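You operate a simulated robot arm through the tools that you are given. There is no shell and no other tool. Be economical: measure what you need, move in short steps, check, and stop when the job is done.

Carry out the task below with a simulated two-armed robot. There is one attempt and no reset: what you move stays moved.

TASK
On the dryer top, fold the press cloth in half, so that its two long edges meet.

Only the result counts: the job must be done as asked and must still hold three seconds after the hand-in. Knocking over, shifting, dropping, spilling or breaking anything else fails it. Flat cloth is picked up by pressing the open fingertips on it (5 to 10 N) and closing them slowly along it; thin cloth reads only 2 to 8 mm in the jaws.

THE ROBOT
Two 7-joint arms with two-finger parallel grippers on one trunk, on a base that drives. Base frame: it is fixed to the floor where the robot stands at the start and does not move with it; the origin is under the middle of the robot, x ahead of it, y to its left, z up; the surface under the hand at the start is at about z = 850. Units: mm, rad, N and s.
The left shoulder is at the start at [60, 143, 901], the right one opposite. With the tool pointing down near the work surface each hand reaches from about 300 to 720 mm from the robot's upright axis, wherever it stands, measured 20 degrees to its own side. Places, roughly: dryer top [700, -200, 800]; press cloth [500, -100, 900]. Payload 1.57 kg a hand.
The tool frame of a hand sits at the grasp point between the pads (the TCP): z along the fingers, y along the line on which they close. The tips reach 30 mm beyond it. The gripper opens to 110 mm. The fingers are 24 mm wide and 12 mm thick; the gripper's body (48 by 112 mm) begins 78 mm behind the TCP.
Orientation is that of the tool frame in the base frame, as a unit quaternion [w, x, y, z]. With the fingers straight down and closing along the base's y, the tool's x points along the base's -x, its y along +y and its z along -z.

THE INTERFACE
- The arms move only by the tool play_rows. It takes "left_deltas", "right_deltas" or both (then of equal length, played together; a hand with none holds still); each is a list of rows, each an object (a shift or turn left out is 0, a gripper value left out holds the last) with "claw": the opening, from 0 (shut) to 1 (fully open); "delta_pos": the shift along the tool's x, y, z in units of 40 mm (1.0 is 40 mm), a list of three; "rot": the turn, a rotation vector about the tool's x, y, z in units of 6 degrees (1.0 is 6 degrees), a list of three. In form: [{"claw": claw, "delta_pos": [dx, dy, dz], "rot": [ax, ay, az]}, ...]. A call has 1 to 20 rows; each row shifts and turns the commanded pose from where the row before left it, along the tool's axes as they then stand. A call with a number of a shift or a turn outside -1 to 1 is refused whole. A row lasts 0.2 s, in which the tool goes at most 50 mm and 0.15 rad; a call with a longer step from one row to the next is refused whole, and so is a gripper value outside its range. A pose out of reach is approached as far as the arm can. The call stops where the force on the tool passes 40 N (or 10 N more than at its start, if that is more) or the arm is blocked; 0.2 s more then pass. The fingers move at their own pace (about 45 mm/s each) and stop on an object; they squeeze with about 33 N. The grip force told is the motor's: it shows also when the fingers shut on nothing. Time passes only in rows, and 0.2 s behind the last, so rows that do not move let the fingers close. It gives the time, the measured TCP pose, the force on the tool (base axes), the opening and the grip force at its end, in the units of the frame above (readings bear some noise), with the torque about the TCP (base axes, N m) and any sound that the robot's microphone picked up.
- Cameras (640 x 400 px; columns grow to the right, rows downward): "scene" is now at [42, -25, 1510.6]; the picture's right is [-0.33, -0.94, 0.00], its down [-0.72, 0.25, -0.65] and it looks along [0.61, -0.21, -0.76] (base axes); focal length 272 px, centre (320, 200). "left" rides on the left gripper at [70, -16, -141] in its tool frame; the picture's right is [0.23, 0.97, 0.00], its down [-0.85, 0.20, -0.48] and it looks along [-0.47, 0.11, 0.88] (tool axes); focal length 222 px, centre (320, 200). "right" rides on the right gripper at [70, 16, -141] in its tool frame; the picture's right is [-0.23, 0.97, 0.00], its down [-0.86, -0.20, -0.48] and it looks along [-0.47, -0.11, 0.88] (tool axes); focal length 222 px, centre (320, 200). There is no depth. A picture from a camera that has moved, and an enlarged one, comes with that camera's place and axes in the base frame and with its lens.
- snapshot(camera): a new picture of that camera. The clock stands still meanwhile.
- move_column(by): slides the trunk up (or, below 0, down) by that many mm; the arms and the scene camera ride with it, the base frame stays. It gives what a move gives, with no picture.
- drive_base(legs): drives the robot by 1 to 6 legs, each [ahead, left, turn to the left] in mm, mm and rad, along the robot's own axes; the way and the turn of a leg run together, so that a leg with both is an arc; at most 1500 mm and 3.142 rad a leg. The arms and the cameras ride along, it lands a little off, and it stops where it bumps. It gives what a move gives.
- aim_head(pan, tilt): turns the head with the scene camera to pan (to the left, within 1.501 rad either way) and tilt (down, from -0.506 to 1.204), counted from straight ahead of the robot. It gives what a move gives.
- inspect(camera, box): a new picture of the part [left, top, right, bottom] of that camera's present view, enlarged. The clock stands still meanwhile.
- sign_off(): hands the job in; it is judged then, once.

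Go step by step. Nothing tells you exact positions but the pictures and the camera data: compare them with the known pose of the tool, close in by small moves and look again before you grip or let go. The budget is 120 turns and 92 pictures, counting those below and the enlarged ones. Unless the task says otherwise, let go and move clear before handing in, and close with one line.

The tools are called after "Emit:" as a command line: name --argument value ..., lists and objects as JSON in quotes. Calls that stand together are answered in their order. play_rows: Moves the arms, as the interface text tells. Its arguments: {"type":"object","properties":{"left_deltas":{"type":"array"},"right_deltas":{"type":"array"}},"required":[]} The other tools are called the same way: move_column (by) slides the trunk up or down; drive_base (legs) drives the base; aim_head (pan, tilt) turns the head that bears the scene camera; snapshot (camera) takes a picture; inspect (camera, box) takes an enlarged picture of a part of a camera's view; sign_off () hands the job in.

At the start:

```text
clock: 0.0
left_ee_pos: [461.1, 20.2, 1079.7]
left_tcp_rot: [0.0, -0.001, 1.0, 0.0]
left_contact_force: [0.2, -0.1, -0.5]
left_moment: [-0.02, 0.0, 0.0]
left_finger_gap: 109.9
left_grasp_force: 0.0
right_ee_pos: [458.4, -297.3, 969.3]
right_tcp_rot: [-0.001, 0.0, 1.0, 0.0]
right_contact_force: [-0.4, 0.9, -0.4]
right_moment: [0.0, 0.03, 0.0]
right_finger_gap: 109.8
right_grasp_force: 0.1
trunk travel left (down, up): [-500.0, 90.0]
robot x, y, heading: [-0.2, 2.6, 0.001]
head pan, tilt: [-0.333, 0.866]
```

scene: 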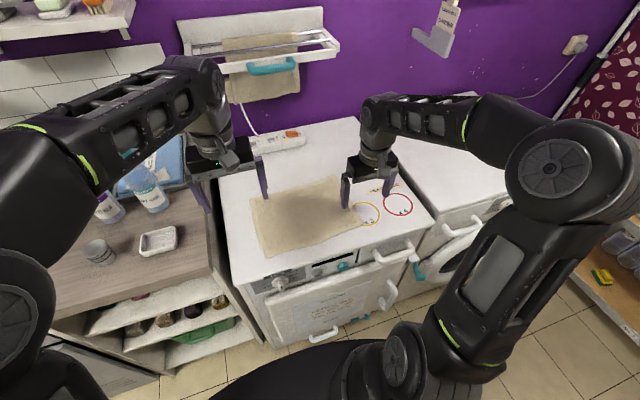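
right: 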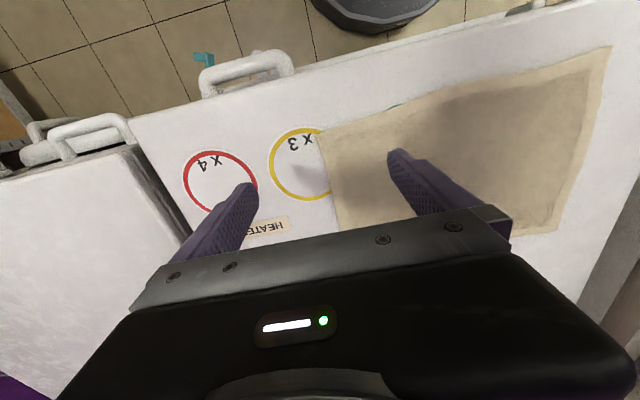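
left: 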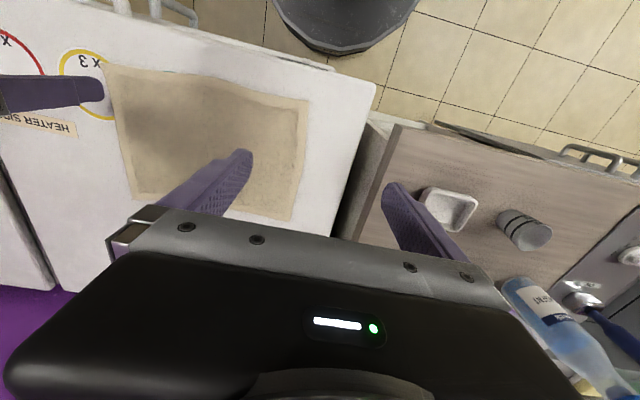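

The cloth lies roughly at x 430–650 and y −300–0, with its long edges running along y. I'll centre the robot on it first, so both far corners are in reach.

Emit:
drive_base --legs '[[0, -150, 0]]'

Emit:
aim_head --pan 0 --tilt 0.95

Emit:
snapshot --camera "scene"

Emit:
snapshot --camera "left"

Emit:
snapshot --camera "right"

```text
clock: 1.4
left_ee_pos: [460.9, -136.0, 1079.0]
left_tcp_rot: [0.0, 0.001, 1.0, 0.0]
left_contact_force: [0.3, 0.4, 0.4]
left_moment: [0.06, -0.01, -0.01]
left_finger_gap: 110.0
left_grasp_force: 0.1
right_ee_pos: [456.1, -454.1, 969.5]
right_tcp_rot: [0.0, 0.001, 1.0, 0.001]
right_contact_force: [0.5, -0.2, 0.7]
right_moment: [0.02, -0.01, 0.03]
right_finger_gap: 110.0
right_grasp_force: 0.0
trunk travel left (down, up): [-500.0, 90.0]
robot x, y, heading: [-0.9, -154.2, -0.001]
head pan, tilt: [-0.333, 0.866]
```

```text
clock: 2.2
left_ee_pos: [460.5, -134.2, 1079.2]
left_tcp_rot: [0.0, 0.001, 1.0, 0.0]
left_contact_force: [-0.3, -0.5, 0.8]
left_moment: [0.01, 0.02, 0.0]
left_finger_gap: 110.1
left_grasp_force: 0.0
right_ee_pos: [456.5, -452.2, 968.7]
right_tcp_rot: [0.0, 0.0, 1.0, -0.001]
right_contact_force: [-0.3, 0.0, -0.5]
right_moment: [-0.02, -0.04, 0.02]
right_finger_gap: 110.4
right_grasp_force: 0.0
trunk travel left (down, up): [-500.0, 90.0]
robot x, y, heading: [-2.4, -157.1, -0.005]
head pan, tilt: [0.0, 0.949]
```

```text
88 pictures are left
camera scene: at [41.5, -153.3, 1504.3], right [0.0, -1.0, 0.0], down [-0.81, 0.0, -0.58], along [0.58, 0.0, -0.81], focal length 272 px, centre (320, 200)
```

scene: 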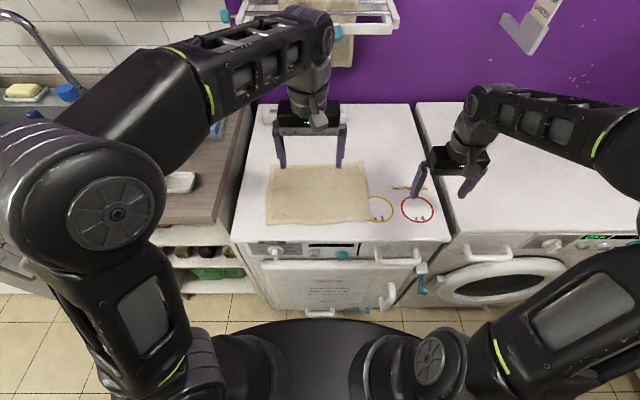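

```text
87 pictures are left
camera left: at [391.8, -150.1, 1220.6], right [-0.23, 0.97, 0.0], down [0.86, 0.2, 0.48], along [0.47, 0.11, -0.88], focal length 222 px, centre (320, 200)
```

left: 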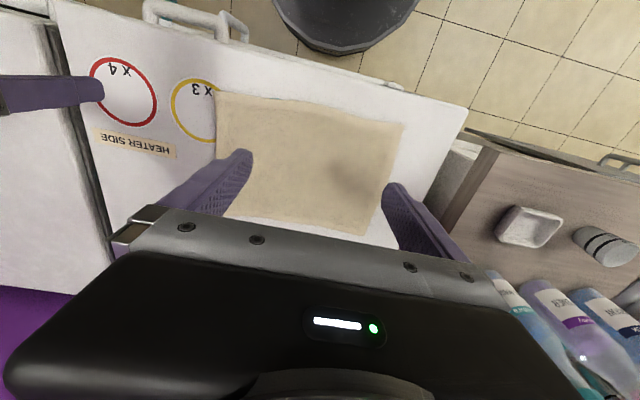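

```text
86 pictures are left
camera right: at [387.6, -436.2, 1111.8], right [0.23, 0.97, 0.0], down [0.85, -0.2, 0.48], along [0.47, -0.11, -0.88], focal length 222 px, centre (320, 200)
```

right: 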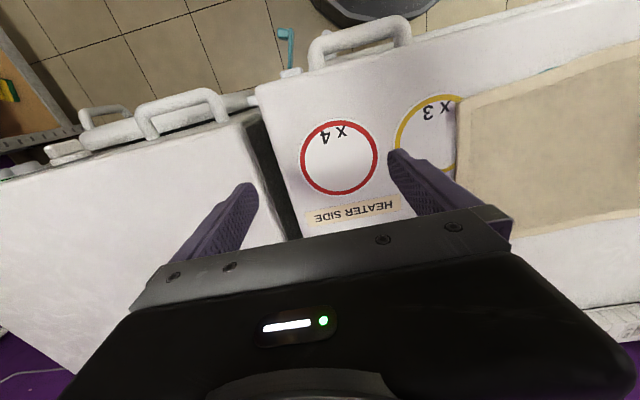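

The view is now centred and the whole cloth is visible. I'll enlarge it to measure the corners.

Emit:
inspect --camera "scene" --box '[230, 130, 390, 230]'

```text
4.00 times, centred on (310, 180) of scene
camera zoom: at [41.5, -153.3, 1504.3], right [0.0, -1.0, 0.0], down [-0.81, 0.0, -0.58], along [0.58, 0.0, -0.81], focal length 1090 px, centre (360, 280)
```

zoom: 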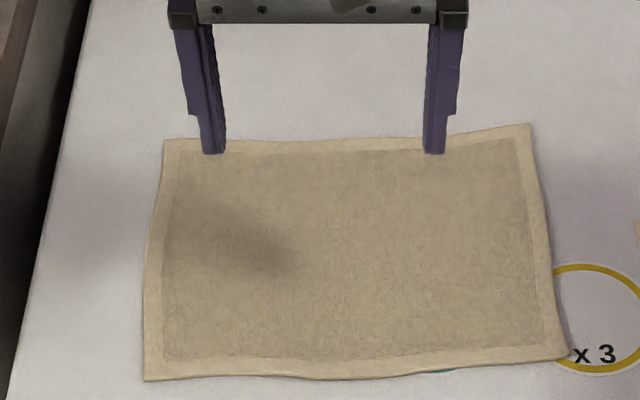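

Estimated corners are far-left (650, 6), far-right (667, −294), near-right (444, −300) and near-left (425, −4). I'll bring both hands above the far corners with narrow openings and check the clearance to the rack.

Emit:
play_rows --left_deltas '[{"claw": 0.3, "delta_pos": [-0.76, 0.44, 0.5]}, {"delta_pos": [-0.76, 0.44, 0.5]}, {"delta_pos": [-0.76, 0.44, 0.5]}, {"delta_pos": [-0.76, 0.44, 0.5]}, {"delta_pos": [-0.76, 0.44, 0.5]}, {"delta_pos": [-0.76, 0.44, 0.5]}, {}]' --right_deltas '[{"claw": 0.3, "delta_pos": [-0.83, 0.767, 0.08]}, {"delta_pos": [-0.83, 0.767, 0.08]}, {"delta_pos": [-0.83, 0.767, 0.08]}, {"delta_pos": [-0.83, 0.767, 0.08]}, {"delta_pos": [-0.83, 0.767, 0.08]}, {"delta_pos": [-0.83, 0.767, 0.08]}, {}]'

Emit:
snapshot --camera "scene"

Emit:
snapshot --camera "left"

Emit:
snapshot --camera "right"

```text
clock: 3.8
left_ee_pos: [641.2, -30.0, 958.5]
left_tcp_rot: [0.001, 0.002, 1.0, -0.001]
left_contact_force: [-0.4, 0.5, 0.7]
left_moment: [0.05, 0.0, 0.03]
left_finger_gap: 33.2
left_grasp_force: 0.1
right_ee_pos: [651.2, -272.4, 946.8]
right_tcp_rot: [-0.005, 0.003, 1.0, 0.001]
right_contact_force: [0.6, -0.2, -0.3]
right_moment: [0.03, -0.02, -0.02]
right_finger_gap: 32.9
right_grasp_force: 0.0
right hand out of reach, approached as far as the arm can: row 6
trunk travel left (down, up): [-500.0, 90.0]
robot x, y, heading: [-0.7, -155.3, -0.004]
head pan, tilt: [0.0, 0.949]
```

```text
84 pictures are left
camera scene: at [40.8, -154.1, 1504.4], right [0.0, -1.0, 0.0], down [-0.81, 0.0, -0.58], along [0.58, 0.0, -0.81], focal length 272 px, centre (320, 200)
```

scene: 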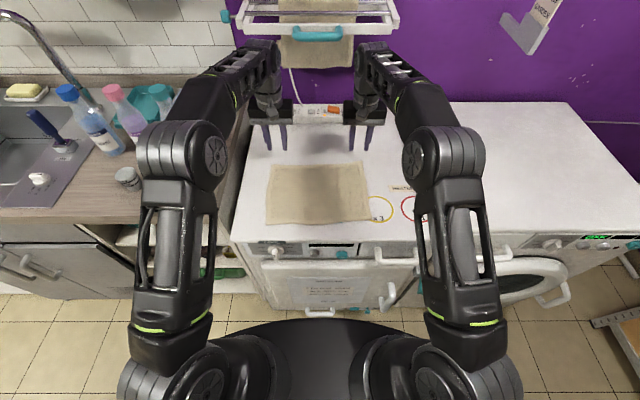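

```text
83 pictures are left
camera left: at [572.3, -44.5, 1100.5], right [-0.22, 0.97, 0.0], down [0.86, 0.2, 0.48], along [0.47, 0.11, -0.88], focal length 222 px, centre (320, 200)
```

left: 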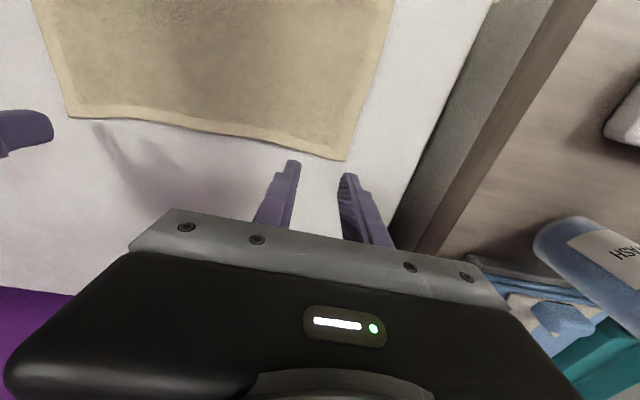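

```text
82 pictures are left
camera right: at [584.1, -255.4, 1090.4], right [0.23, 0.97, 0.0], down [0.86, -0.2, 0.47], along [0.45, -0.11, -0.88], focal length 222 px, centre (320, 200)
```

right: 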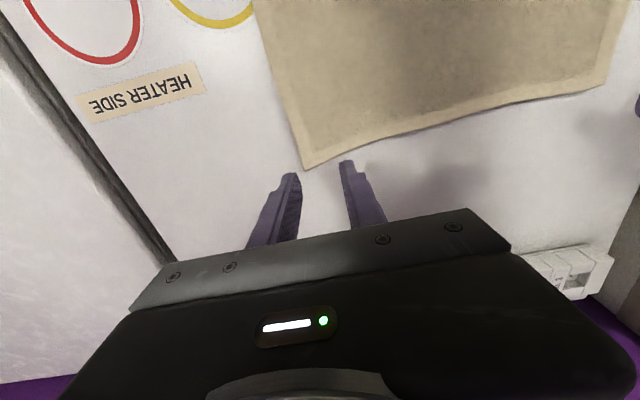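

Both wrist cameras confirm the corners and a surface at z≈850. I'll descend to about 12 mm above the cloth.

Emit:
play_rows --left_deltas '[{"delta_pos": [0, 0.05, 0.55], "claw": 0.28}, {"delta_pos": [0, 0.05, 0.55]}, {"delta_pos": [0, 0, 0.5]}, {}]' --right_deltas '[{"delta_pos": [0, 0.1, 0.4], "claw": 0.28}, {"delta_pos": [0, 0.1, 0.4]}, {"delta_pos": [0, 0.0, 0.3]}, {}]'

Emit:
snapshot --camera "left"

Emit:
snapshot --camera "right"

```text
clock: 4.8
left_ee_pos: [641.8, -25.7, 895.9]
left_tcp_rot: [0.0, 0.001, 1.0, -0.001]
left_contact_force: [-0.5, -0.3, 0.5]
left_moment: [0.0, -0.02, -0.02]
left_finger_gap: 30.6
left_grasp_force: 0.0
right_ee_pos: [656.8, -258.8, 907.0]
right_tcp_rot: [0.0, 0.001, 1.0, 0.0]
right_contact_force: [0.4, 0.3, -0.6]
right_moment: [0.0, 0.0, -0.01]
right_finger_gap: 30.8
right_grasp_force: 0.0
trunk travel left (down, up): [-500.0, 90.0]
robot x, y, heading: [-2.2, -152.2, -0.007]
head pan, tilt: [0.0, 0.949]
```

```text
81 pictures are left
camera left: at [573.2, -40.4, 1036.4], right [-0.23, 0.97, 0.0], down [0.86, 0.2, 0.48], along [0.47, 0.11, -0.88], focal length 222 px, centre (320, 200)
```

left: 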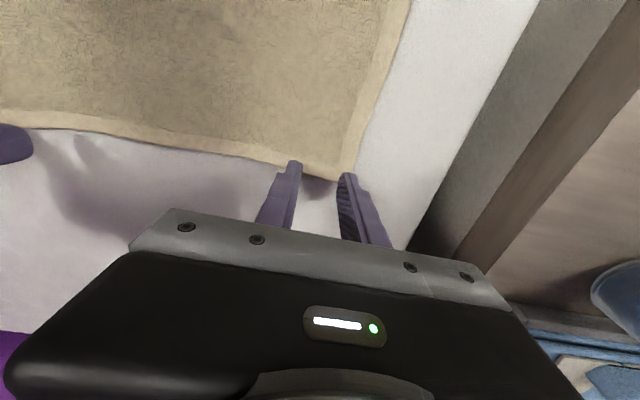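

```text
80 pictures are left
camera right: at [587.2, -241.9, 1049.5], right [0.23, 0.97, 0.0], down [0.85, -0.2, 0.48], along [0.47, -0.11, -0.88], focal length 222 px, centre (320, 200)
```

right: 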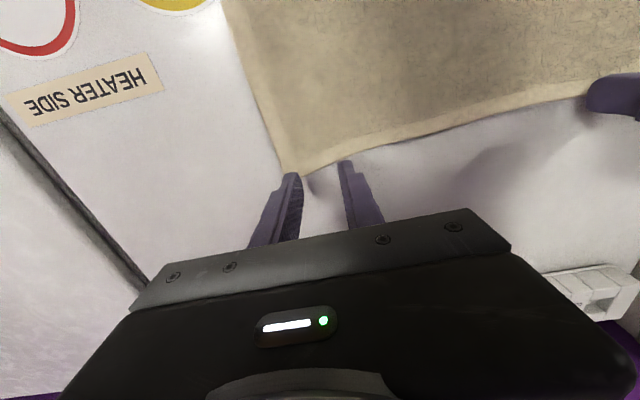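

Nearly there. I'll make small lateral corrections and descend to just above contact.

Emit:
play_rows --left_deltas '[{"delta_pos": [0, -0.1, 0.3]}, {"delta_pos": [0, 0, 0.05]}, {}]' --right_deltas '[{"delta_pos": [0.1, 0.05, 0.5]}, {"delta_pos": [0, 0, 0.1]}, {}]'

```text
clock: 5.6
left_ee_pos: [641.6, -29.9, 883.4]
left_tcp_rot: [0.003, 0.0, 1.0, -0.001]
left_contact_force: [3.1, 1.3, 12.3]
left_moment: [0.0, -0.01, -0.01]
left_finger_gap: 30.6
left_grasp_force: 0.1
right_ee_pos: [650.4, -257.4, 882.7]
right_tcp_rot: [0.001, 0.0, 1.0, 0.0]
right_contact_force: [1.0, 0.8, 4.5]
right_moment: [-0.03, -0.01, 0.01]
right_finger_gap: 30.6
right_grasp_force: 0.0
trunk travel left (down, up): [-500.0, 90.0]
robot x, y, heading: [2.3, -154.7, -0.006]
head pan, tilt: [0.0, 0.949]
```

Both tips are in contact, left at 12 N and right at 4.5 N. I'll trim the pressure and close slowly.

Emit:
play_rows --left_deltas '[{"delta_pos": [0, 0, -0.02]}, {"claw": 0.26}, {"claw": 0.24}, {"claw": 0.22}, {"claw": 0.2}, {"claw": 0.18}, {"claw": 0.16}, {"claw": 0.14}, {"claw": 0.12}, {"claw": 0.1}, {"claw": 0.08}, {"claw": 0.06}, {"claw": 0.04}, {"claw": 0.02}, {"claw": 0.0}, {}, {}]' --right_deltas '[{"delta_pos": [0, 0, 0.015]}, {"claw": 0.26}, {"claw": 0.24}, {"claw": 0.22}, {"claw": 0.2}, {"claw": 0.18}, {"claw": 0.16}, {"claw": 0.14}, {"claw": 0.12}, {"claw": 0.1}, {"claw": 0.08}, {"claw": 0.06}, {"claw": 0.04}, {"claw": 0.02}, {"claw": 0.0}, {}, {}]'

Emit:
snapshot --camera "left"

Emit:
snapshot --camera "right"

```text
clock: 9.2
left_ee_pos: [640.7, -29.5, 881.8]
left_tcp_rot: [0.001, 0.001, 1.0, -0.001]
left_contact_force: [1.7, -12.1, 8.2]
left_moment: [-0.34, 0.07, 0.07]
left_finger_gap: 4.0
left_grasp_force: 25.1
right_ee_pos: [650.8, -257.5, 883.4]
right_tcp_rot: [0.001, 0.001, 1.0, 0.001]
right_contact_force: [-0.1, 12.0, 9.2]
right_moment: [0.34, 0.07, -0.05]
right_finger_gap: 4.0
right_grasp_force: 24.5
trunk travel left (down, up): [-500.0, 90.0]
robot x, y, heading: [0.4, -151.0, -0.006]
head pan, tilt: [0.0, 0.949]
```

```text
79 pictures are left
camera left: at [572.2, -45.4, 1024.0], right [-0.22, 0.97, 0.0], down [0.85, 0.2, 0.48], along [0.47, 0.11, -0.88], focal length 222 px, centre (320, 200)
```

left: 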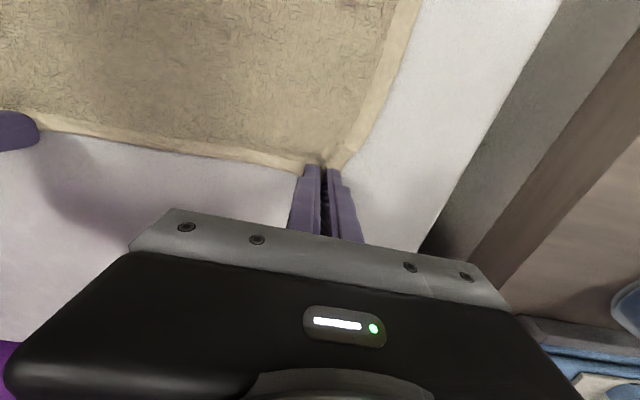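

```text
78 pictures are left
camera right: at [581.2, -240.5, 1025.4], right [0.23, 0.97, 0.0], down [0.85, -0.2, 0.48], along [0.47, -0.11, -0.88], focal length 222 px, centre (320, 200)
```

right: 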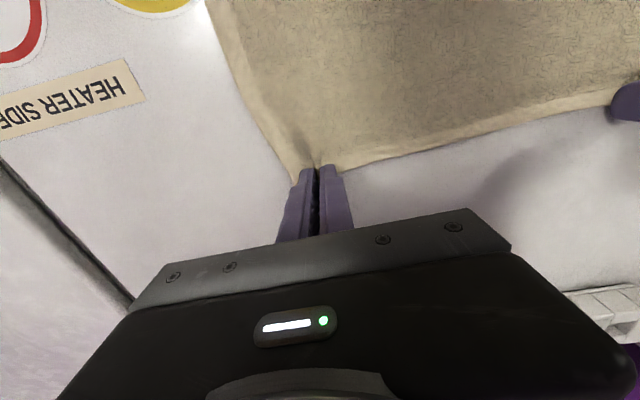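

Both jaws read 4 mm, and the pictures show cloth gathered in each. I'll lift along the first half of a fold arc, tipping the fingers forward as I go.

Emit:
play_rows --left_deltas '[{"delta_pos": [0.04, -0.125, -0.348]}, {"delta_pos": [0.117, -0.011, -0.338]}, {"delta_pos": [0.223, -0.011, -0.315], "rot": [0, -0.4, 0]}, {"delta_pos": [0.279, -0.011, -0.296], "rot": [0, -0.4, 0]}, {"delta_pos": [0.33, -0.011, -0.272], "rot": [0, -0.4, 0]}, {"delta_pos": [0.375, -0.011, -0.245], "rot": [0, -0.4, 0]}, {"delta_pos": [0.411, -0.011, -0.214], "rot": [0, -0.4, 0]}, {"delta_pos": [0.44, -0.011, -0.179], "rot": [0, -0.4, 0]}, {"delta_pos": [0.461, -0.011, -0.141], "rot": [0, -0.4, 0]}]' --right_deltas '[{"delta_pos": [0.04, 0.125, -0.348]}, {"delta_pos": [0.117, -0.011, -0.338]}, {"delta_pos": [0.223, -0.011, -0.315], "rot": [0, -0.4, 0]}, {"delta_pos": [0.279, -0.011, -0.296], "rot": [0, -0.4, 0]}, {"delta_pos": [0.33, -0.011, -0.272], "rot": [0, -0.4, 0]}, {"delta_pos": [0.375, -0.011, -0.245], "rot": [0, -0.4, 0]}, {"delta_pos": [0.411, -0.011, -0.214], "rot": [0, -0.4, 0]}, {"delta_pos": [0.44, -0.011, -0.179], "rot": [0, -0.4, 0]}, {"delta_pos": [0.461, -0.011, -0.141], "rot": [0, -0.4, 0]}]'

Emit:
snapshot --camera "scene"

Emit:
snapshot --camera "left"

Emit:
snapshot --camera "right"

```text
clock: 11.2
left_ee_pos: [528.9, -37.8, 964.3]
left_tcp_rot: [0.148, 0.001, 0.989, 0.0]
left_contact_force: [0.1, -2.2, -0.6]
left_moment: [-0.04, -0.01, 0.01]
left_finger_gap: 3.7
left_grasp_force: 24.3
right_ee_pos: [537.6, -257.2, 962.2]
right_tcp_rot: [0.147, 0.001, 0.989, 0.0]
right_contact_force: [0.0, 1.1, 0.2]
right_moment: [0.05, 0.0, 0.04]
right_finger_gap: 3.8
right_grasp_force: 24.8
trunk travel left (down, up): [-500.0, 90.0]
robot x, y, heading: [0.4, -154.6, -0.001]
head pan, tilt: [0.0, 0.949]
```

```text
77 pictures are left
camera scene: at [40.3, -153.0, 1504.3], right [0.0, -1.0, 0.0], down [-0.81, 0.0, -0.58], along [0.58, 0.0, -0.81], focal length 272 px, centre (320, 200)
```

scene: 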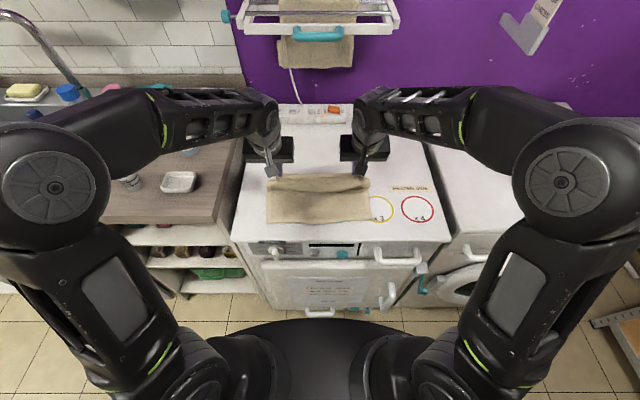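

```text
76 pictures are left
camera left: at [423.3, -53.5, 1078.7], right [-0.21, 0.97, -0.07], down [0.68, 0.2, 0.71], along [0.7, 0.11, -0.7], focal length 222 px, centre (320, 200)
```

left: 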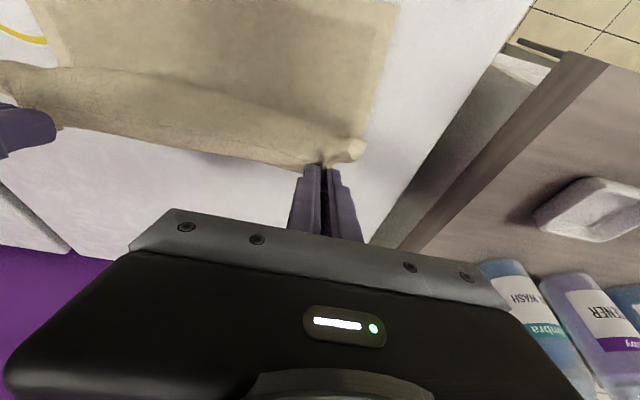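

```text
75 pictures are left
camera right: at [430.1, -239.2, 1078.0], right [0.22, 0.97, 0.07], down [0.68, -0.2, 0.71], along [0.7, -0.11, -0.7], focal length 222 px, centre (320, 200)
```

right: 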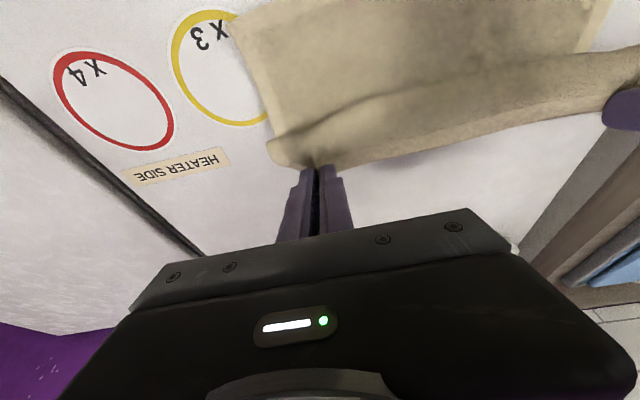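

The cloth is held at both ends and its edge is rolling over toward me nicely. I'll continue the arc down.

Emit:
play_rows --left_deltas '[{"delta_pos": [0.472, -0.011, -0.102], "rot": [0, -0.4, 0]}, {"delta_pos": [0.474, -0.011, -0.059], "rot": [0, -0.4, 0]}, {"delta_pos": [0.467, -0.011, -0.014], "rot": [0, -0.4, 0]}, {"delta_pos": [0.452, -0.011, 0.032], "rot": [0, -0.4, 0]}, {"delta_pos": [0.428, -0.011, 0.078], "rot": [0, -0.4, 0]}, {"delta_pos": [0.397, -0.011, 0.124], "rot": [0, -0.4, 0]}, {"delta_pos": [0.358, -0.011, 0.17], "rot": [0, -0.4, 0]}]' --right_deltas '[{"delta_pos": [0.472, -0.011, -0.102], "rot": [0, -0.4, 0]}, {"delta_pos": [0.474, -0.011, -0.059], "rot": [0, -0.4, 0]}, {"delta_pos": [0.467, -0.011, -0.014], "rot": [0, -0.4, 0]}, {"delta_pos": [0.452, -0.011, 0.032], "rot": [0, -0.4, 0]}, {"delta_pos": [0.428, -0.011, 0.078], "rot": [0, -0.4, 0]}, {"delta_pos": [0.397, -0.011, 0.124], "rot": [0, -0.4, 0]}, {"delta_pos": [0.358, -0.011, 0.17], "rot": [0, -0.4, 0]}]'

Emit:
snapshot --camera "scene"

Emit:
snapshot --camera "left"

Emit:
snapshot --camera "right"

```text
clock: 12.8
left_ee_pos: [428.1, -39.9, 906.0]
left_tcp_rot: [0.289, 0.001, 0.957, -0.001]
left_contact_force: [0.1, -3.0, 0.2]
left_moment: [-0.07, 0.02, -0.04]
left_finger_gap: 3.4
left_grasp_force: 24.5
left hand out of reach, approached as far as the arm can: row 7
right_ee_pos: [433.8, -259.1, 905.0]
right_tcp_rot: [0.289, 0.0, 0.957, 0.0]
right_contact_force: [-0.7, 3.4, 0.6]
right_moment: [0.08, 0.04, 0.05]
right_finger_gap: 3.8
right_grasp_force: 24.7
trunk travel left (down, up): [-500.0, 90.0]
robot x, y, heading: [0.5, -150.9, -0.004]
head pan, tilt: [0.0, 0.949]
```

```text
74 pictures are left
camera scene: at [41.7, -153.2, 1504.3], right [0.0, -1.0, 0.0], down [-0.81, 0.0, -0.58], along [0.58, 0.0, -0.81], focal length 272 px, centre (320, 200)
```

scene: 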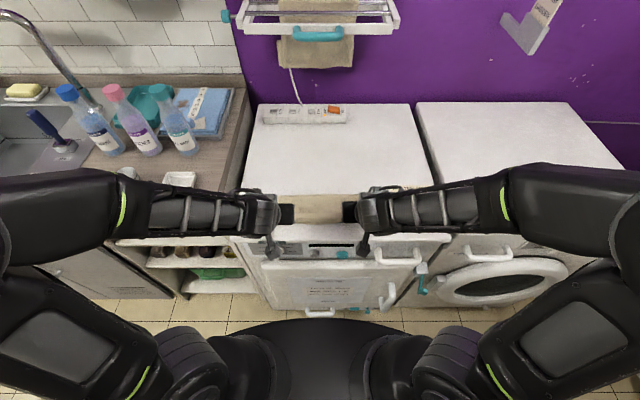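

```text
73 pictures are left
camera left: at [292.3, -55.5, 985.1], right [-0.19, 0.97, -0.13], down [0.45, 0.2, 0.87], along [0.87, 0.11, -0.48], focal length 222 px, centre (320, 200)
```

left: 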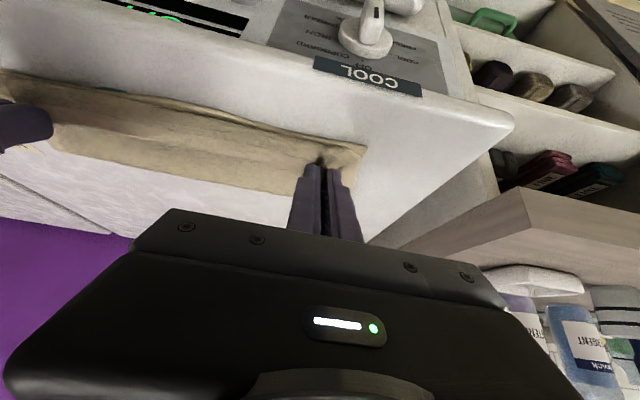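

```text
72 pictures are left
camera right: at [297.6, -242.8, 984.5], right [0.19, 0.97, 0.13], down [0.45, -0.2, 0.87], along [0.87, -0.11, -0.47], focal length 222 px, centre (320, 200)
```

right: 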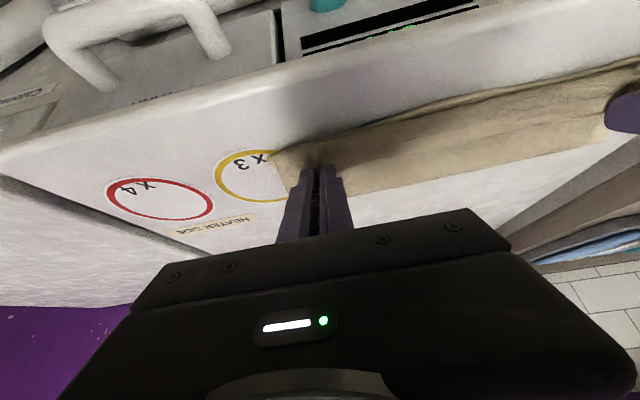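

Tips are now about 30 mm above the surface. I'll take a closer look at where the carried edge sits relative to the near edge.

Emit:
inspect --camera "left" --box '[240, 100, 400, 200]'

Emit:
inspect --camera "right" --box '[240, 100, 400, 200]'

Emit:
inspect --camera "scene" --box '[240, 170, 400, 270]'

```text
4.00 times, centred on (320, 150) of left
camera zoom: at [292.3, -55.5, 985.1], right [-0.19, 0.97, -0.13], down [0.45, 0.2, 0.87], along [0.87, 0.11, -0.48], focal length 888 px, centre (320, 400)
```

zoom: 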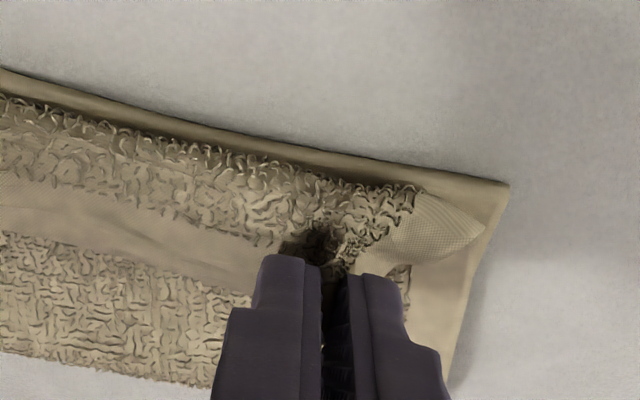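

```text
4.00 times, centred on (320, 150) of right
camera zoom: at [297.6, -242.8, 984.5], right [0.19, 0.97, 0.13], down [0.45, -0.2, 0.87], along [0.87, -0.11, -0.47], focal length 888 px, centre (320, 400)
```

zoom: 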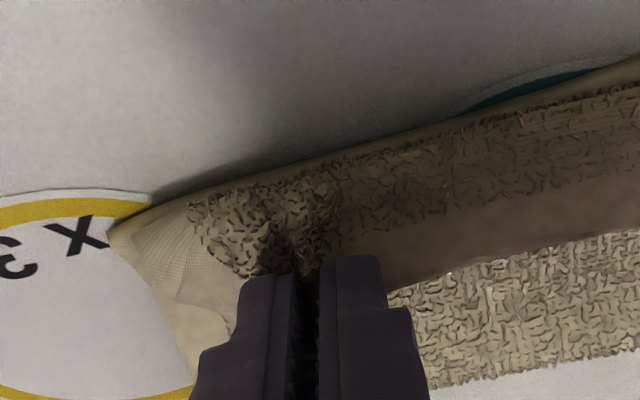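

```text
4.00 times, centred on (320, 220) of scene
camera zoom: at [41.7, -153.2, 1504.3], right [0.0, -1.0, 0.0], down [-0.81, 0.0, -0.58], along [0.58, 0.0, -0.81], focal length 1090 px, centre (320, 120)
```

zoom: 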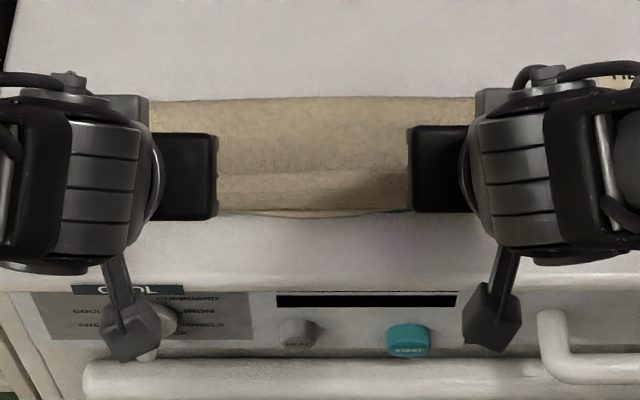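

The flap's hem is already nearly above the bottom near edge, and the bottom layer has not shifted. I'll lower both hands straight down with the trunk.

Emit:
move_column --by -22

Emit:
inspect --camera "left" --box '[240, 100, 400, 200]'

Emit:
inspect --camera "right" --box '[240, 100, 400, 200]'

```text
clock: 13.5
left_ee_pos: [427.3, -39.4, 888.6]
left_tcp_rot: [0.291, 0.001, 0.957, 0.0]
left_contact_force: [4.0, -0.3, 19.8]
left_moment: [-0.04, -0.24, 0.0]
left_finger_gap: 3.5
left_grasp_force: 24.1
right_ee_pos: [434.3, -259.4, 888.2]
right_tcp_rot: [0.294, 0.0, 0.956, 0.001]
right_contact_force: [4.2, 0.0, 38.0]
right_moment: [0.07, -0.36, 0.05]
right_finger_gap: 3.7
right_grasp_force: 24.1
trunk travel left (down, up): [-478.0, 112.0]
robot x, y, heading: [-2.9, -153.5, -0.005]
head pan, tilt: [0.0, 0.949]
```

```text
4.00 times, centred on (320, 150) of left
camera zoom: at [291.3, -55.7, 966.1], right [-0.19, 0.97, -0.13], down [0.44, 0.2, 0.87], along [0.88, 0.11, -0.47], focal length 888 px, centre (320, 400)
```

zoom: 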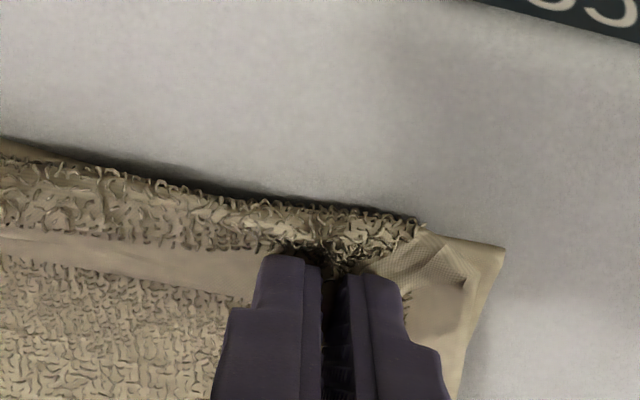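

```text
4.00 times, centred on (320, 150) of right
camera zoom: at [297.6, -242.1, 966.3], right [0.19, 0.97, 0.13], down [0.44, -0.2, 0.88], along [0.88, -0.11, -0.46], focal length 888 px, centre (320, 400)
```

zoom: 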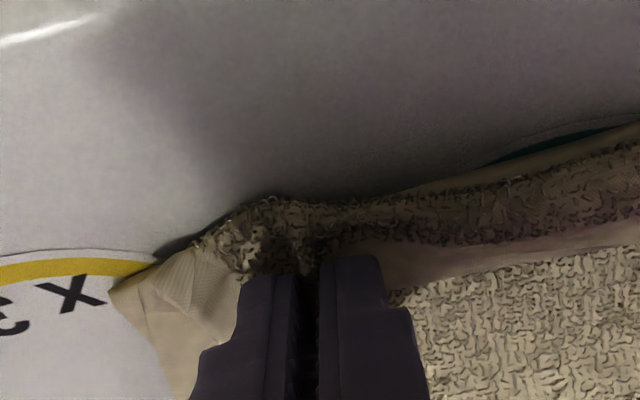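

Contact is firm, at 20 and 38 N, so I'll ease up slightly. I need to learn whether the edge strip is tucked back at the pinch, so I'll zoom on the middle from the scene camera.

Emit:
move_column --by 4

Emit:
inspect --camera "scene" --box '[270, 185, 350, 235]'

Emit:
inspect --camera "right" --box '[300, 90, 500, 215]'

```text
clock: 14.0
left_ee_pos: [427.1, -40.7, 887.5]
left_tcp_rot: [0.289, 0.001, 0.957, 0.0]
left_contact_force: [2.9, -3.9, 11.7]
left_moment: [-0.13, -0.18, -0.02]
left_finger_gap: 3.6
left_grasp_force: 24.5
right_ee_pos: [433.7, -259.2, 886.5]
right_tcp_rot: [0.291, 0.0, 0.957, 0.0]
right_contact_force: [5.6, 3.6, 28.4]
right_moment: [0.14, -0.37, 0.01]
right_finger_gap: 3.7
right_grasp_force: 24.3
trunk travel left (down, up): [-482.0, 108.0]
robot x, y, heading: [0.6, -151.8, -0.004]
head pan, tilt: [0.0, 0.949]
```

```text
8.00 times, centred on (310, 210) of scene
camera zoom: at [39.8, -152.9, 1486.3], right [0.0, -1.0, 0.0], down [-0.81, 0.0, -0.58], along [0.58, 0.0, -0.81], focal length 2179 px, centre (400, 120)
```

zoom: 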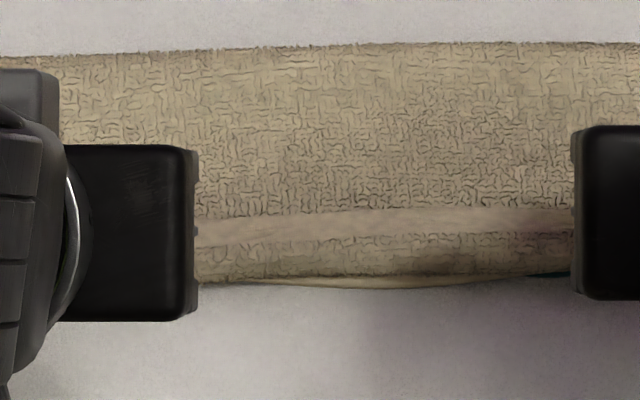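

```text
3.20 times, centred on (400, 152) of right
camera zoom: at [297.7, -242.2, 967.6], right [0.19, 0.97, 0.13], down [0.44, -0.2, 0.87], along [0.88, -0.11, -0.47], focal length 711 px, centre (64, 352)
```

zoom: 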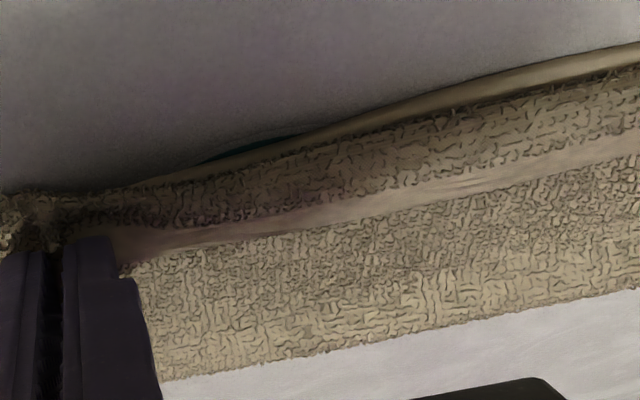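

The fold line sits near x≈523 and the hem is tucked back over a bulge, because the edge kept its orientation in the fingers. I'll lift, ease forward, and check the floor around me so I can back the base off, which gives room to tip the fingers further over.

Emit:
move_column --by 45

Emit:
play_rows --left_deltas '[{"delta_pos": [-0.26, 0, 0.173]}, {"delta_pos": [-0.26, 0, 0.173]}, {"delta_pos": [-0.26, 0, 0.173]}, {"delta_pos": [-0.26, 0, 0.173]}]' --right_deltas '[{"delta_pos": [-0.26, 0, 0.173]}, {"delta_pos": [-0.26, 0, 0.173]}, {"delta_pos": [-0.26, 0, 0.173]}, {"delta_pos": [-0.26, 0, 0.173]}]'

Emit:
snapshot --camera "scene"

Emit:
aim_head --pan 1.5 --tilt 0.8

Emit:
snapshot --camera "scene"

Emit:
aim_head --pan -1.5 --tilt 0.8

Emit:
snapshot --camera "scene"

```text
clock: 14.9
left_ee_pos: [428.5, -39.5, 932.0]
left_tcp_rot: [0.288, 0.002, 0.958, -0.001]
left_contact_force: [1.1, -3.1, -0.2]
left_moment: [-0.13, -0.02, 0.0]
left_finger_gap: 3.5
left_grasp_force: 24.5
right_ee_pos: [432.2, -260.4, 930.4]
right_tcp_rot: [0.289, 0.001, 0.957, 0.0]
right_contact_force: [-0.3, 2.8, -0.4]
right_moment: [0.11, -0.01, 0.04]
right_finger_gap: 3.7
right_grasp_force: 24.4
trunk travel left (down, up): [-527.0, 63.0]
robot x, y, heading: [-2.9, -155.6, -0.003]
head pan, tilt: [0.0, 0.949]
```

```text
clock: 15.9
left_ee_pos: [478.4, -41.1, 931.6]
left_tcp_rot: [0.289, 0.002, 0.957, 0.0]
left_contact_force: [0.2, -2.1, 0.5]
left_moment: [-0.05, 0.02, -0.01]
left_finger_gap: 3.6
left_grasp_force: 24.8
right_ee_pos: [483.5, -260.3, 930.0]
right_tcp_rot: [0.288, 0.001, 0.958, 0.0]
right_contact_force: [-0.8, 2.8, -0.5]
right_moment: [0.08, 0.02, 0.03]
right_finger_gap: 3.7
right_grasp_force: 25.0
trunk travel left (down, up): [-527.0, 63.0]
robot x, y, heading: [-3.7, -150.6, -0.003]
head pan, tilt: [0.0, 0.949]
```

```text
64 pictures are left
camera scene: at [42.0, -153.0, 1531.3], right [0.0, -1.0, 0.0], down [-0.81, 0.0, -0.58], along [0.58, 0.0, -0.81], focal length 272 px, centre (320, 200)
```

scene: 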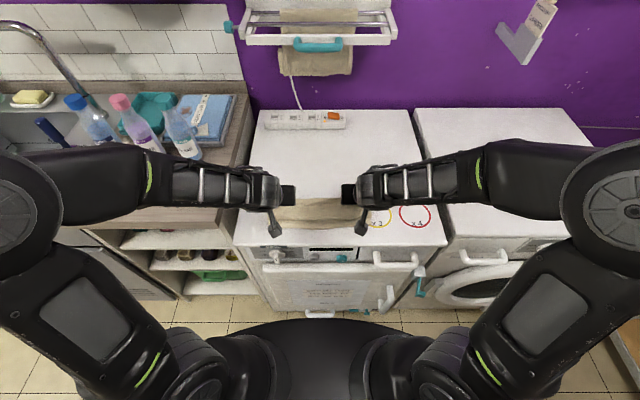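

```text
clock: 17.5
left_ee_pos: [477.7, -39.5, 932.3]
left_tcp_rot: [0.287, 0.001, 0.958, 0.0]
left_contact_force: [0.2, -3.2, 0.7]
left_moment: [-0.1, 0.01, -0.04]
left_finger_gap: 3.7
left_grasp_force: 24.9
right_ee_pos: [482.8, -260.4, 930.1]
right_tcp_rot: [0.289, 0.001, 0.957, 0.0]
right_contact_force: [0.3, 2.5, 0.3]
right_moment: [0.06, 0.05, 0.05]
right_finger_gap: 3.8
right_grasp_force: 24.8
trunk travel left (down, up): [-527.0, 63.0]
robot x, y, heading: [-1.1, -153.4, -0.004]
head pan, tilt: [1.499, 0.799]
```

```text
63 pictures are left
camera scene: at [-25.3, -72.5, 1542.8], right [1.0, -0.07, 0.0], down [-0.05, -0.71, -0.7], along [0.05, 0.7, -0.72], focal length 272 px, centre (320, 200)
```

scene: 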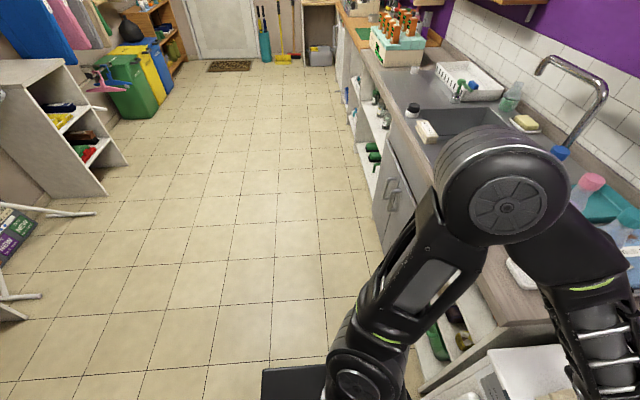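

```text
clock: 20.1
left_ee_pos: [478.9, -41.0, 932.0]
left_tcp_rot: [0.288, 0.001, 0.958, 0.0]
left_contact_force: [-0.2, -2.0, 0.1]
left_moment: [-0.08, 0.02, -0.05]
left_finger_gap: 3.7
left_grasp_force: 24.9
right_ee_pos: [483.9, -260.8, 930.6]
right_tcp_rot: [0.289, 0.001, 0.957, 0.0]
right_contact_force: [-0.9, 4.3, -0.4]
right_moment: [0.06, 0.0, 0.06]
right_finger_gap: 3.9
right_grasp_force: 25.0
trunk travel left (down, up): [-527.0, 63.0]
robot x, y, heading: [0.3, -156.3, -0.001]
head pan, tilt: [-1.499, 0.799]
```

```text
62 pictures are left
camera scene: at [-25.6, -233.4, 1542.8], right [-1.0, -0.07, 0.0], down [-0.05, 0.72, -0.7], along [0.05, -0.7, -0.72], focal length 272 px, centre (320, 200)
```

scene: 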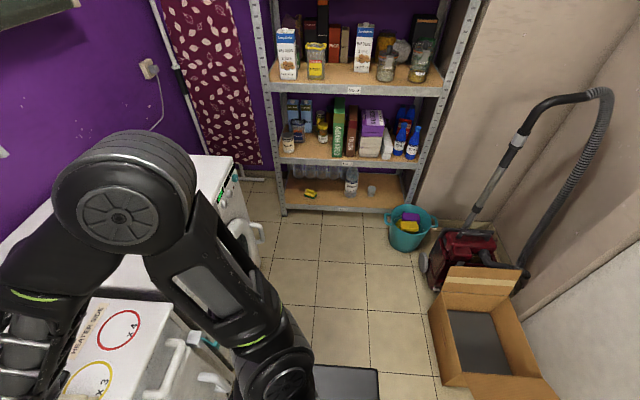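

The space behind is clear. I'll back off in small alternating steps, with the arms reaching forward to keep the cloth slack.

Emit:
aim_head --pan 0 --tilt 0.95

Emit:
drive_base --legs '[[-40, 0, 0]]'

Emit:
play_rows --left_deltas '[{"delta_pos": [-0.28, 0, 0.185]}, {"delta_pos": [-0.28, 0, 0.185]}, {"delta_pos": [-0.28, 0, 0.185]}]' --right_deltas '[{"delta_pos": [-0.28, 0, 0.185]}, {"delta_pos": [-0.28, 0, 0.185]}, {"delta_pos": [-0.28, 0, 0.185]}]'

Emit:
drive_base --legs '[[-40, 0, 0]]'

Emit:
play_rows --left_deltas '[{"delta_pos": [-0.28, 0, 0.185]}, {"delta_pos": [-0.28, 0, 0.185]}, {"delta_pos": [-0.28, 0, 0.185]}]' --right_deltas '[{"delta_pos": [-0.28, 0, 0.185]}, {"delta_pos": [-0.28, 0, 0.185]}, {"delta_pos": [-0.28, 0, 0.185]}]'

Emit:
drive_base --legs '[[-40, 0, 0]]'

Emit:
snapshot --camera "scene"

Emit:
snapshot --camera "left"

Emit:
snapshot --camera "right"

```text
clock: 21.7
left_ee_pos: [477.2, -40.6, 932.6]
left_tcp_rot: [0.288, 0.0, 0.958, 0.0]
left_contact_force: [0.7, -3.3, -0.4]
left_moment: [-0.11, 0.01, -0.05]
left_finger_gap: 3.6
left_grasp_force: 24.5
right_ee_pos: [483.7, -260.7, 931.4]
right_tcp_rot: [0.289, 0.0, 0.957, 0.0]
right_contact_force: [-0.1, 2.7, 0.4]
right_moment: [0.07, 0.0, 0.08]
right_finger_gap: 3.6
right_grasp_force: 24.8
trunk travel left (down, up): [-527.0, 63.0]
robot x, y, heading: [0.3, -156.4, 0.004]
head pan, tilt: [0.0, 0.949]
```

```text
clock: 22.6
left_ee_pos: [436.9, -41.3, 933.9]
left_tcp_rot: [0.29, 0.001, 0.957, 0.0]
left_contact_force: [-0.7, -3.8, 0.2]
left_moment: [-0.08, -0.01, 0.0]
left_finger_gap: 3.7
left_grasp_force: 25.0
right_ee_pos: [441.6, -260.3, 930.9]
right_tcp_rot: [0.29, 0.001, 0.957, -0.001]
right_contact_force: [-0.9, 3.4, -0.4]
right_moment: [0.1, -0.02, 0.06]
right_finger_gap: 3.7
right_grasp_force: 24.5
trunk travel left (down, up): [-527.0, 63.0]
robot x, y, heading: [-39.1, -155.0, -0.003]
head pan, tilt: [0.0, 0.949]
```

```text
clock: 23.4
left_ee_pos: [479.1, -41.4, 932.5]
left_tcp_rot: [0.288, 0.001, 0.958, -0.001]
left_contact_force: [-0.4, -2.5, -0.3]
left_moment: [-0.07, -0.03, -0.03]
left_finger_gap: 3.7
left_grasp_force: 24.4
right_ee_pos: [485.9, -260.2, 930.2]
right_tcp_rot: [0.289, 0.001, 0.957, 0.001]
right_contact_force: [0.1, 2.3, -0.2]
right_moment: [0.05, 0.0, 0.01]
right_finger_gap: 3.6
right_grasp_force: 24.5
trunk travel left (down, up): [-527.0, 63.0]
robot x, y, heading: [-37.8, -153.5, -0.007]
head pan, tilt: [0.0, 0.949]
```

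```text
clock: 24.3
left_ee_pos: [437.6, -40.6, 933.3]
left_tcp_rot: [0.29, 0.001, 0.957, -0.001]
left_contact_force: [-0.2, -2.5, 0.5]
left_moment: [-0.06, 0.0, 0.0]
left_finger_gap: 3.8
left_grasp_force: 24.5
right_ee_pos: [444.1, -260.4, 931.4]
right_tcp_rot: [0.29, 0.0, 0.957, 0.0]
right_contact_force: [-0.2, 3.2, -0.1]
right_moment: [0.08, -0.01, 0.04]
right_finger_gap: 3.6
right_grasp_force: 24.6
trunk travel left (down, up): [-527.0, 63.0]
robot x, y, heading: [-80.9, -151.6, -0.003]
head pan, tilt: [0.0, 0.949]
```

```text
clock: 25.1
left_ee_pos: [480.7, -40.7, 932.3]
left_tcp_rot: [0.288, 0.0, 0.958, 0.001]
left_contact_force: [0.2, -2.5, 0.1]
left_moment: [-0.12, 0.03, -0.02]
left_finger_gap: 3.6
left_grasp_force: 25.0
right_ee_pos: [485.9, -261.0, 931.4]
right_tcp_rot: [0.29, 0.0, 0.957, 0.001]
right_contact_force: [0.1, 1.5, 0.6]
right_moment: [0.06, -0.01, 0.03]
right_finger_gap: 3.4
right_grasp_force: 24.7
trunk travel left (down, up): [-527.0, 63.0]
robot x, y, heading: [-81.7, -151.8, -0.003]
head pan, tilt: [0.0, 0.949]
```

```text
clock: 25.9
left_ee_pos: [438.2, -39.9, 932.8]
left_tcp_rot: [0.29, 0.002, 0.957, -0.001]
left_contact_force: [0.3, -2.5, 0.5]
left_moment: [-0.1, -0.01, 0.0]
left_finger_gap: 3.6
left_grasp_force: 24.8
right_ee_pos: [443.9, -260.0, 930.6]
right_tcp_rot: [0.29, 0.001, 0.957, 0.0]
right_contact_force: [-1.3, 2.3, -0.3]
right_moment: [0.1, -0.05, 0.07]
right_finger_gap: 3.8
right_grasp_force: 24.3
trunk travel left (down, up): [-527.0, 63.0]
robot x, y, heading: [-118.2, -154.4, -0.006]
head pan, tilt: [0.0, 0.949]
```

```text
61 pictures are left
camera scene: at [-80.2, -152.8, 1531.4], right [0.0, -1.0, 0.0], down [-0.81, 0.0, -0.58], along [0.58, 0.0, -0.81], focal length 272 px, centre (320, 200)
```

scene: 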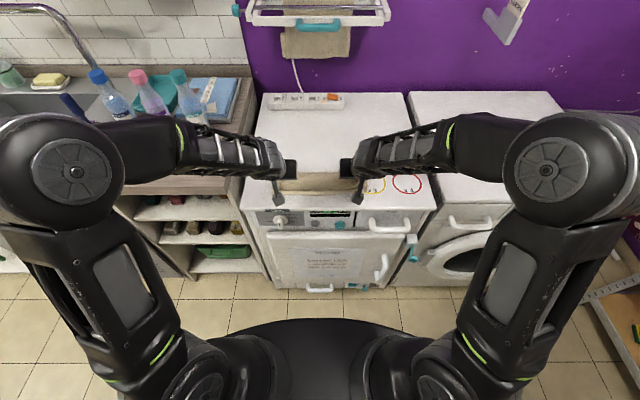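

```text
60 pictures are left
camera left: at [303.4, -55.9, 1011.9], right [-0.19, 0.97, -0.13], down [0.45, 0.2, 0.87], along [0.87, 0.11, -0.47], focal length 222 px, centre (320, 200)
```

left: 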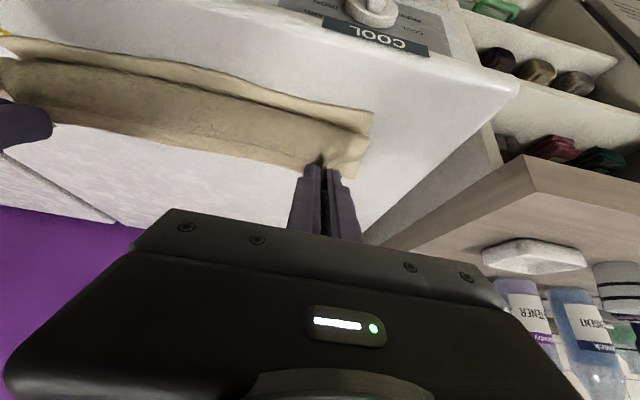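

```text
59 pictures are left
camera right: at [307.9, -243.0, 1011.7], right [0.19, 0.97, 0.13], down [0.45, -0.2, 0.87], along [0.87, -0.11, -0.47], focal length 222 px, centre (320, 200)
```

right: 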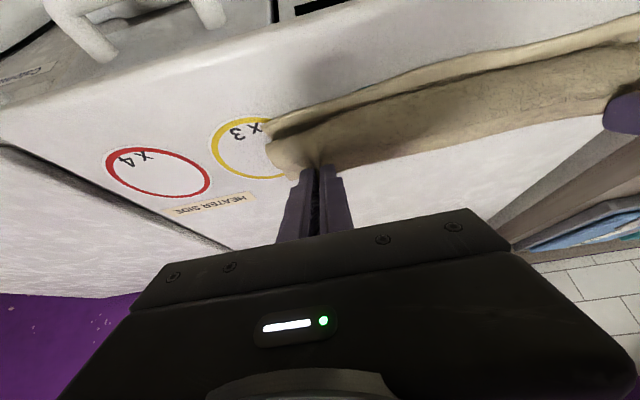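

The bottom layer is still in place. I'll now tip the fingers forward about the tips to roughly 66°.

Emit:
play_rows --left_deltas '[{"delta_pos": [0.047, 0, 0], "rot": [0, -0.6, 0]}, {"delta_pos": [0.047, 0, 0], "rot": [0, -0.6, 0]}, {"delta_pos": [0.047, 0, 0], "rot": [0, -0.6, 0]}, {"delta_pos": [0.047, 0, 0], "rot": [0, -0.6, 0]}, {"delta_pos": [0.047, 0, 0], "rot": [0, -0.6, 0]}, {"delta_pos": [0.047, 0, 0], "rot": [0, -0.6, 0]}, {"delta_pos": [0.047, 0, 0], "rot": [0, -0.6, 0]}, {"delta_pos": [0.047, 0, 0], "rot": [0, -0.6, 0]}, {"delta_pos": [0.047, 0, 0], "rot": [0, -0.6, 0]}]' --right_deltas '[{"delta_pos": [0.047, 0, 0], "rot": [0, -0.6, 0]}, {"delta_pos": [0.047, 0, 0], "rot": [0, -0.6, 0]}, {"delta_pos": [0.047, 0, 0], "rot": [0, -0.6, 0]}, {"delta_pos": [0.047, 0, 0], "rot": [0, -0.6, 0]}, {"delta_pos": [0.047, 0, 0], "rot": [0, -0.6, 0]}, {"delta_pos": [0.047, 0, 0], "rot": [0, -0.6, 0]}, {"delta_pos": [0.047, 0, 0], "rot": [0, -0.6, 0]}, {"delta_pos": [0.047, 0, 0], "rot": [0, -0.6, 0]}, {"delta_pos": [0.047, 0, 0], "rot": [0, -0.6, 0]}]'

Emit:
snapshot --camera "left"

Emit:
inspect --camera "scene" --box '[240, 140, 400, 240]'

```text
clock: 27.9
left_ee_pos: [429.2, -40.9, 919.5]
left_tcp_rot: [0.544, 0.001, 0.839, -0.001]
left_contact_force: [1.0, -2.9, -0.4]
left_moment: [-0.02, 0.01, -0.02]
left_finger_gap: 3.6
left_grasp_force: 24.8
right_ee_pos: [433.4, -261.2, 917.9]
right_tcp_rot: [0.545, 0.002, 0.839, 0.0]
right_contact_force: [-0.6, 1.9, 1.1]
right_moment: [0.02, 0.04, 0.07]
right_finger_gap: 3.6
right_grasp_force: 24.9
trunk travel left (down, up): [-527.0, 63.0]
robot x, y, heading: [-117.7, -150.6, -0.002]
head pan, tilt: [0.0, 0.949]
```

```text
58 pictures are left
camera left: at [272.8, -56.3, 913.4], right [-0.09, 0.97, -0.21], down [-0.09, 0.2, 0.98], along [0.99, 0.11, 0.07], focal length 222 px, centre (320, 200)
```

left: 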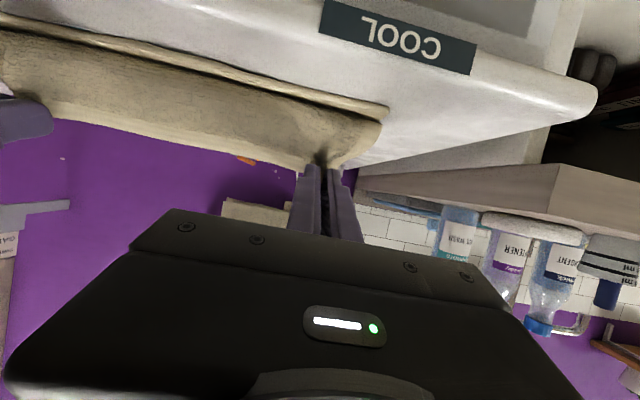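

```text
4.00 times, centred on (320, 190) of scene
camera zoom: at [-77.4, -152.8, 1531.3], right [0.0, -1.0, 0.0], down [-0.81, 0.0, -0.58], along [0.58, 0.0, -0.81], focal length 1090 px, centre (320, 240)
```

zoom: 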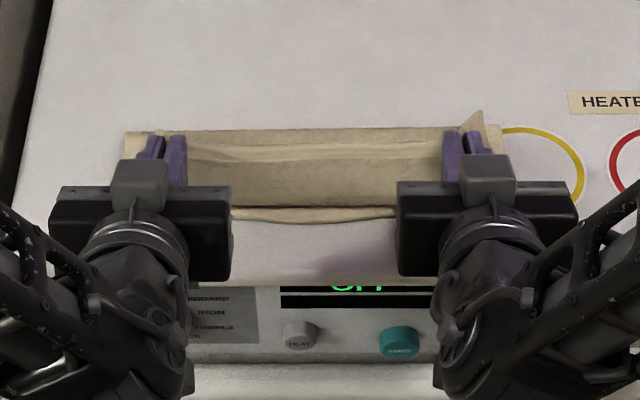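

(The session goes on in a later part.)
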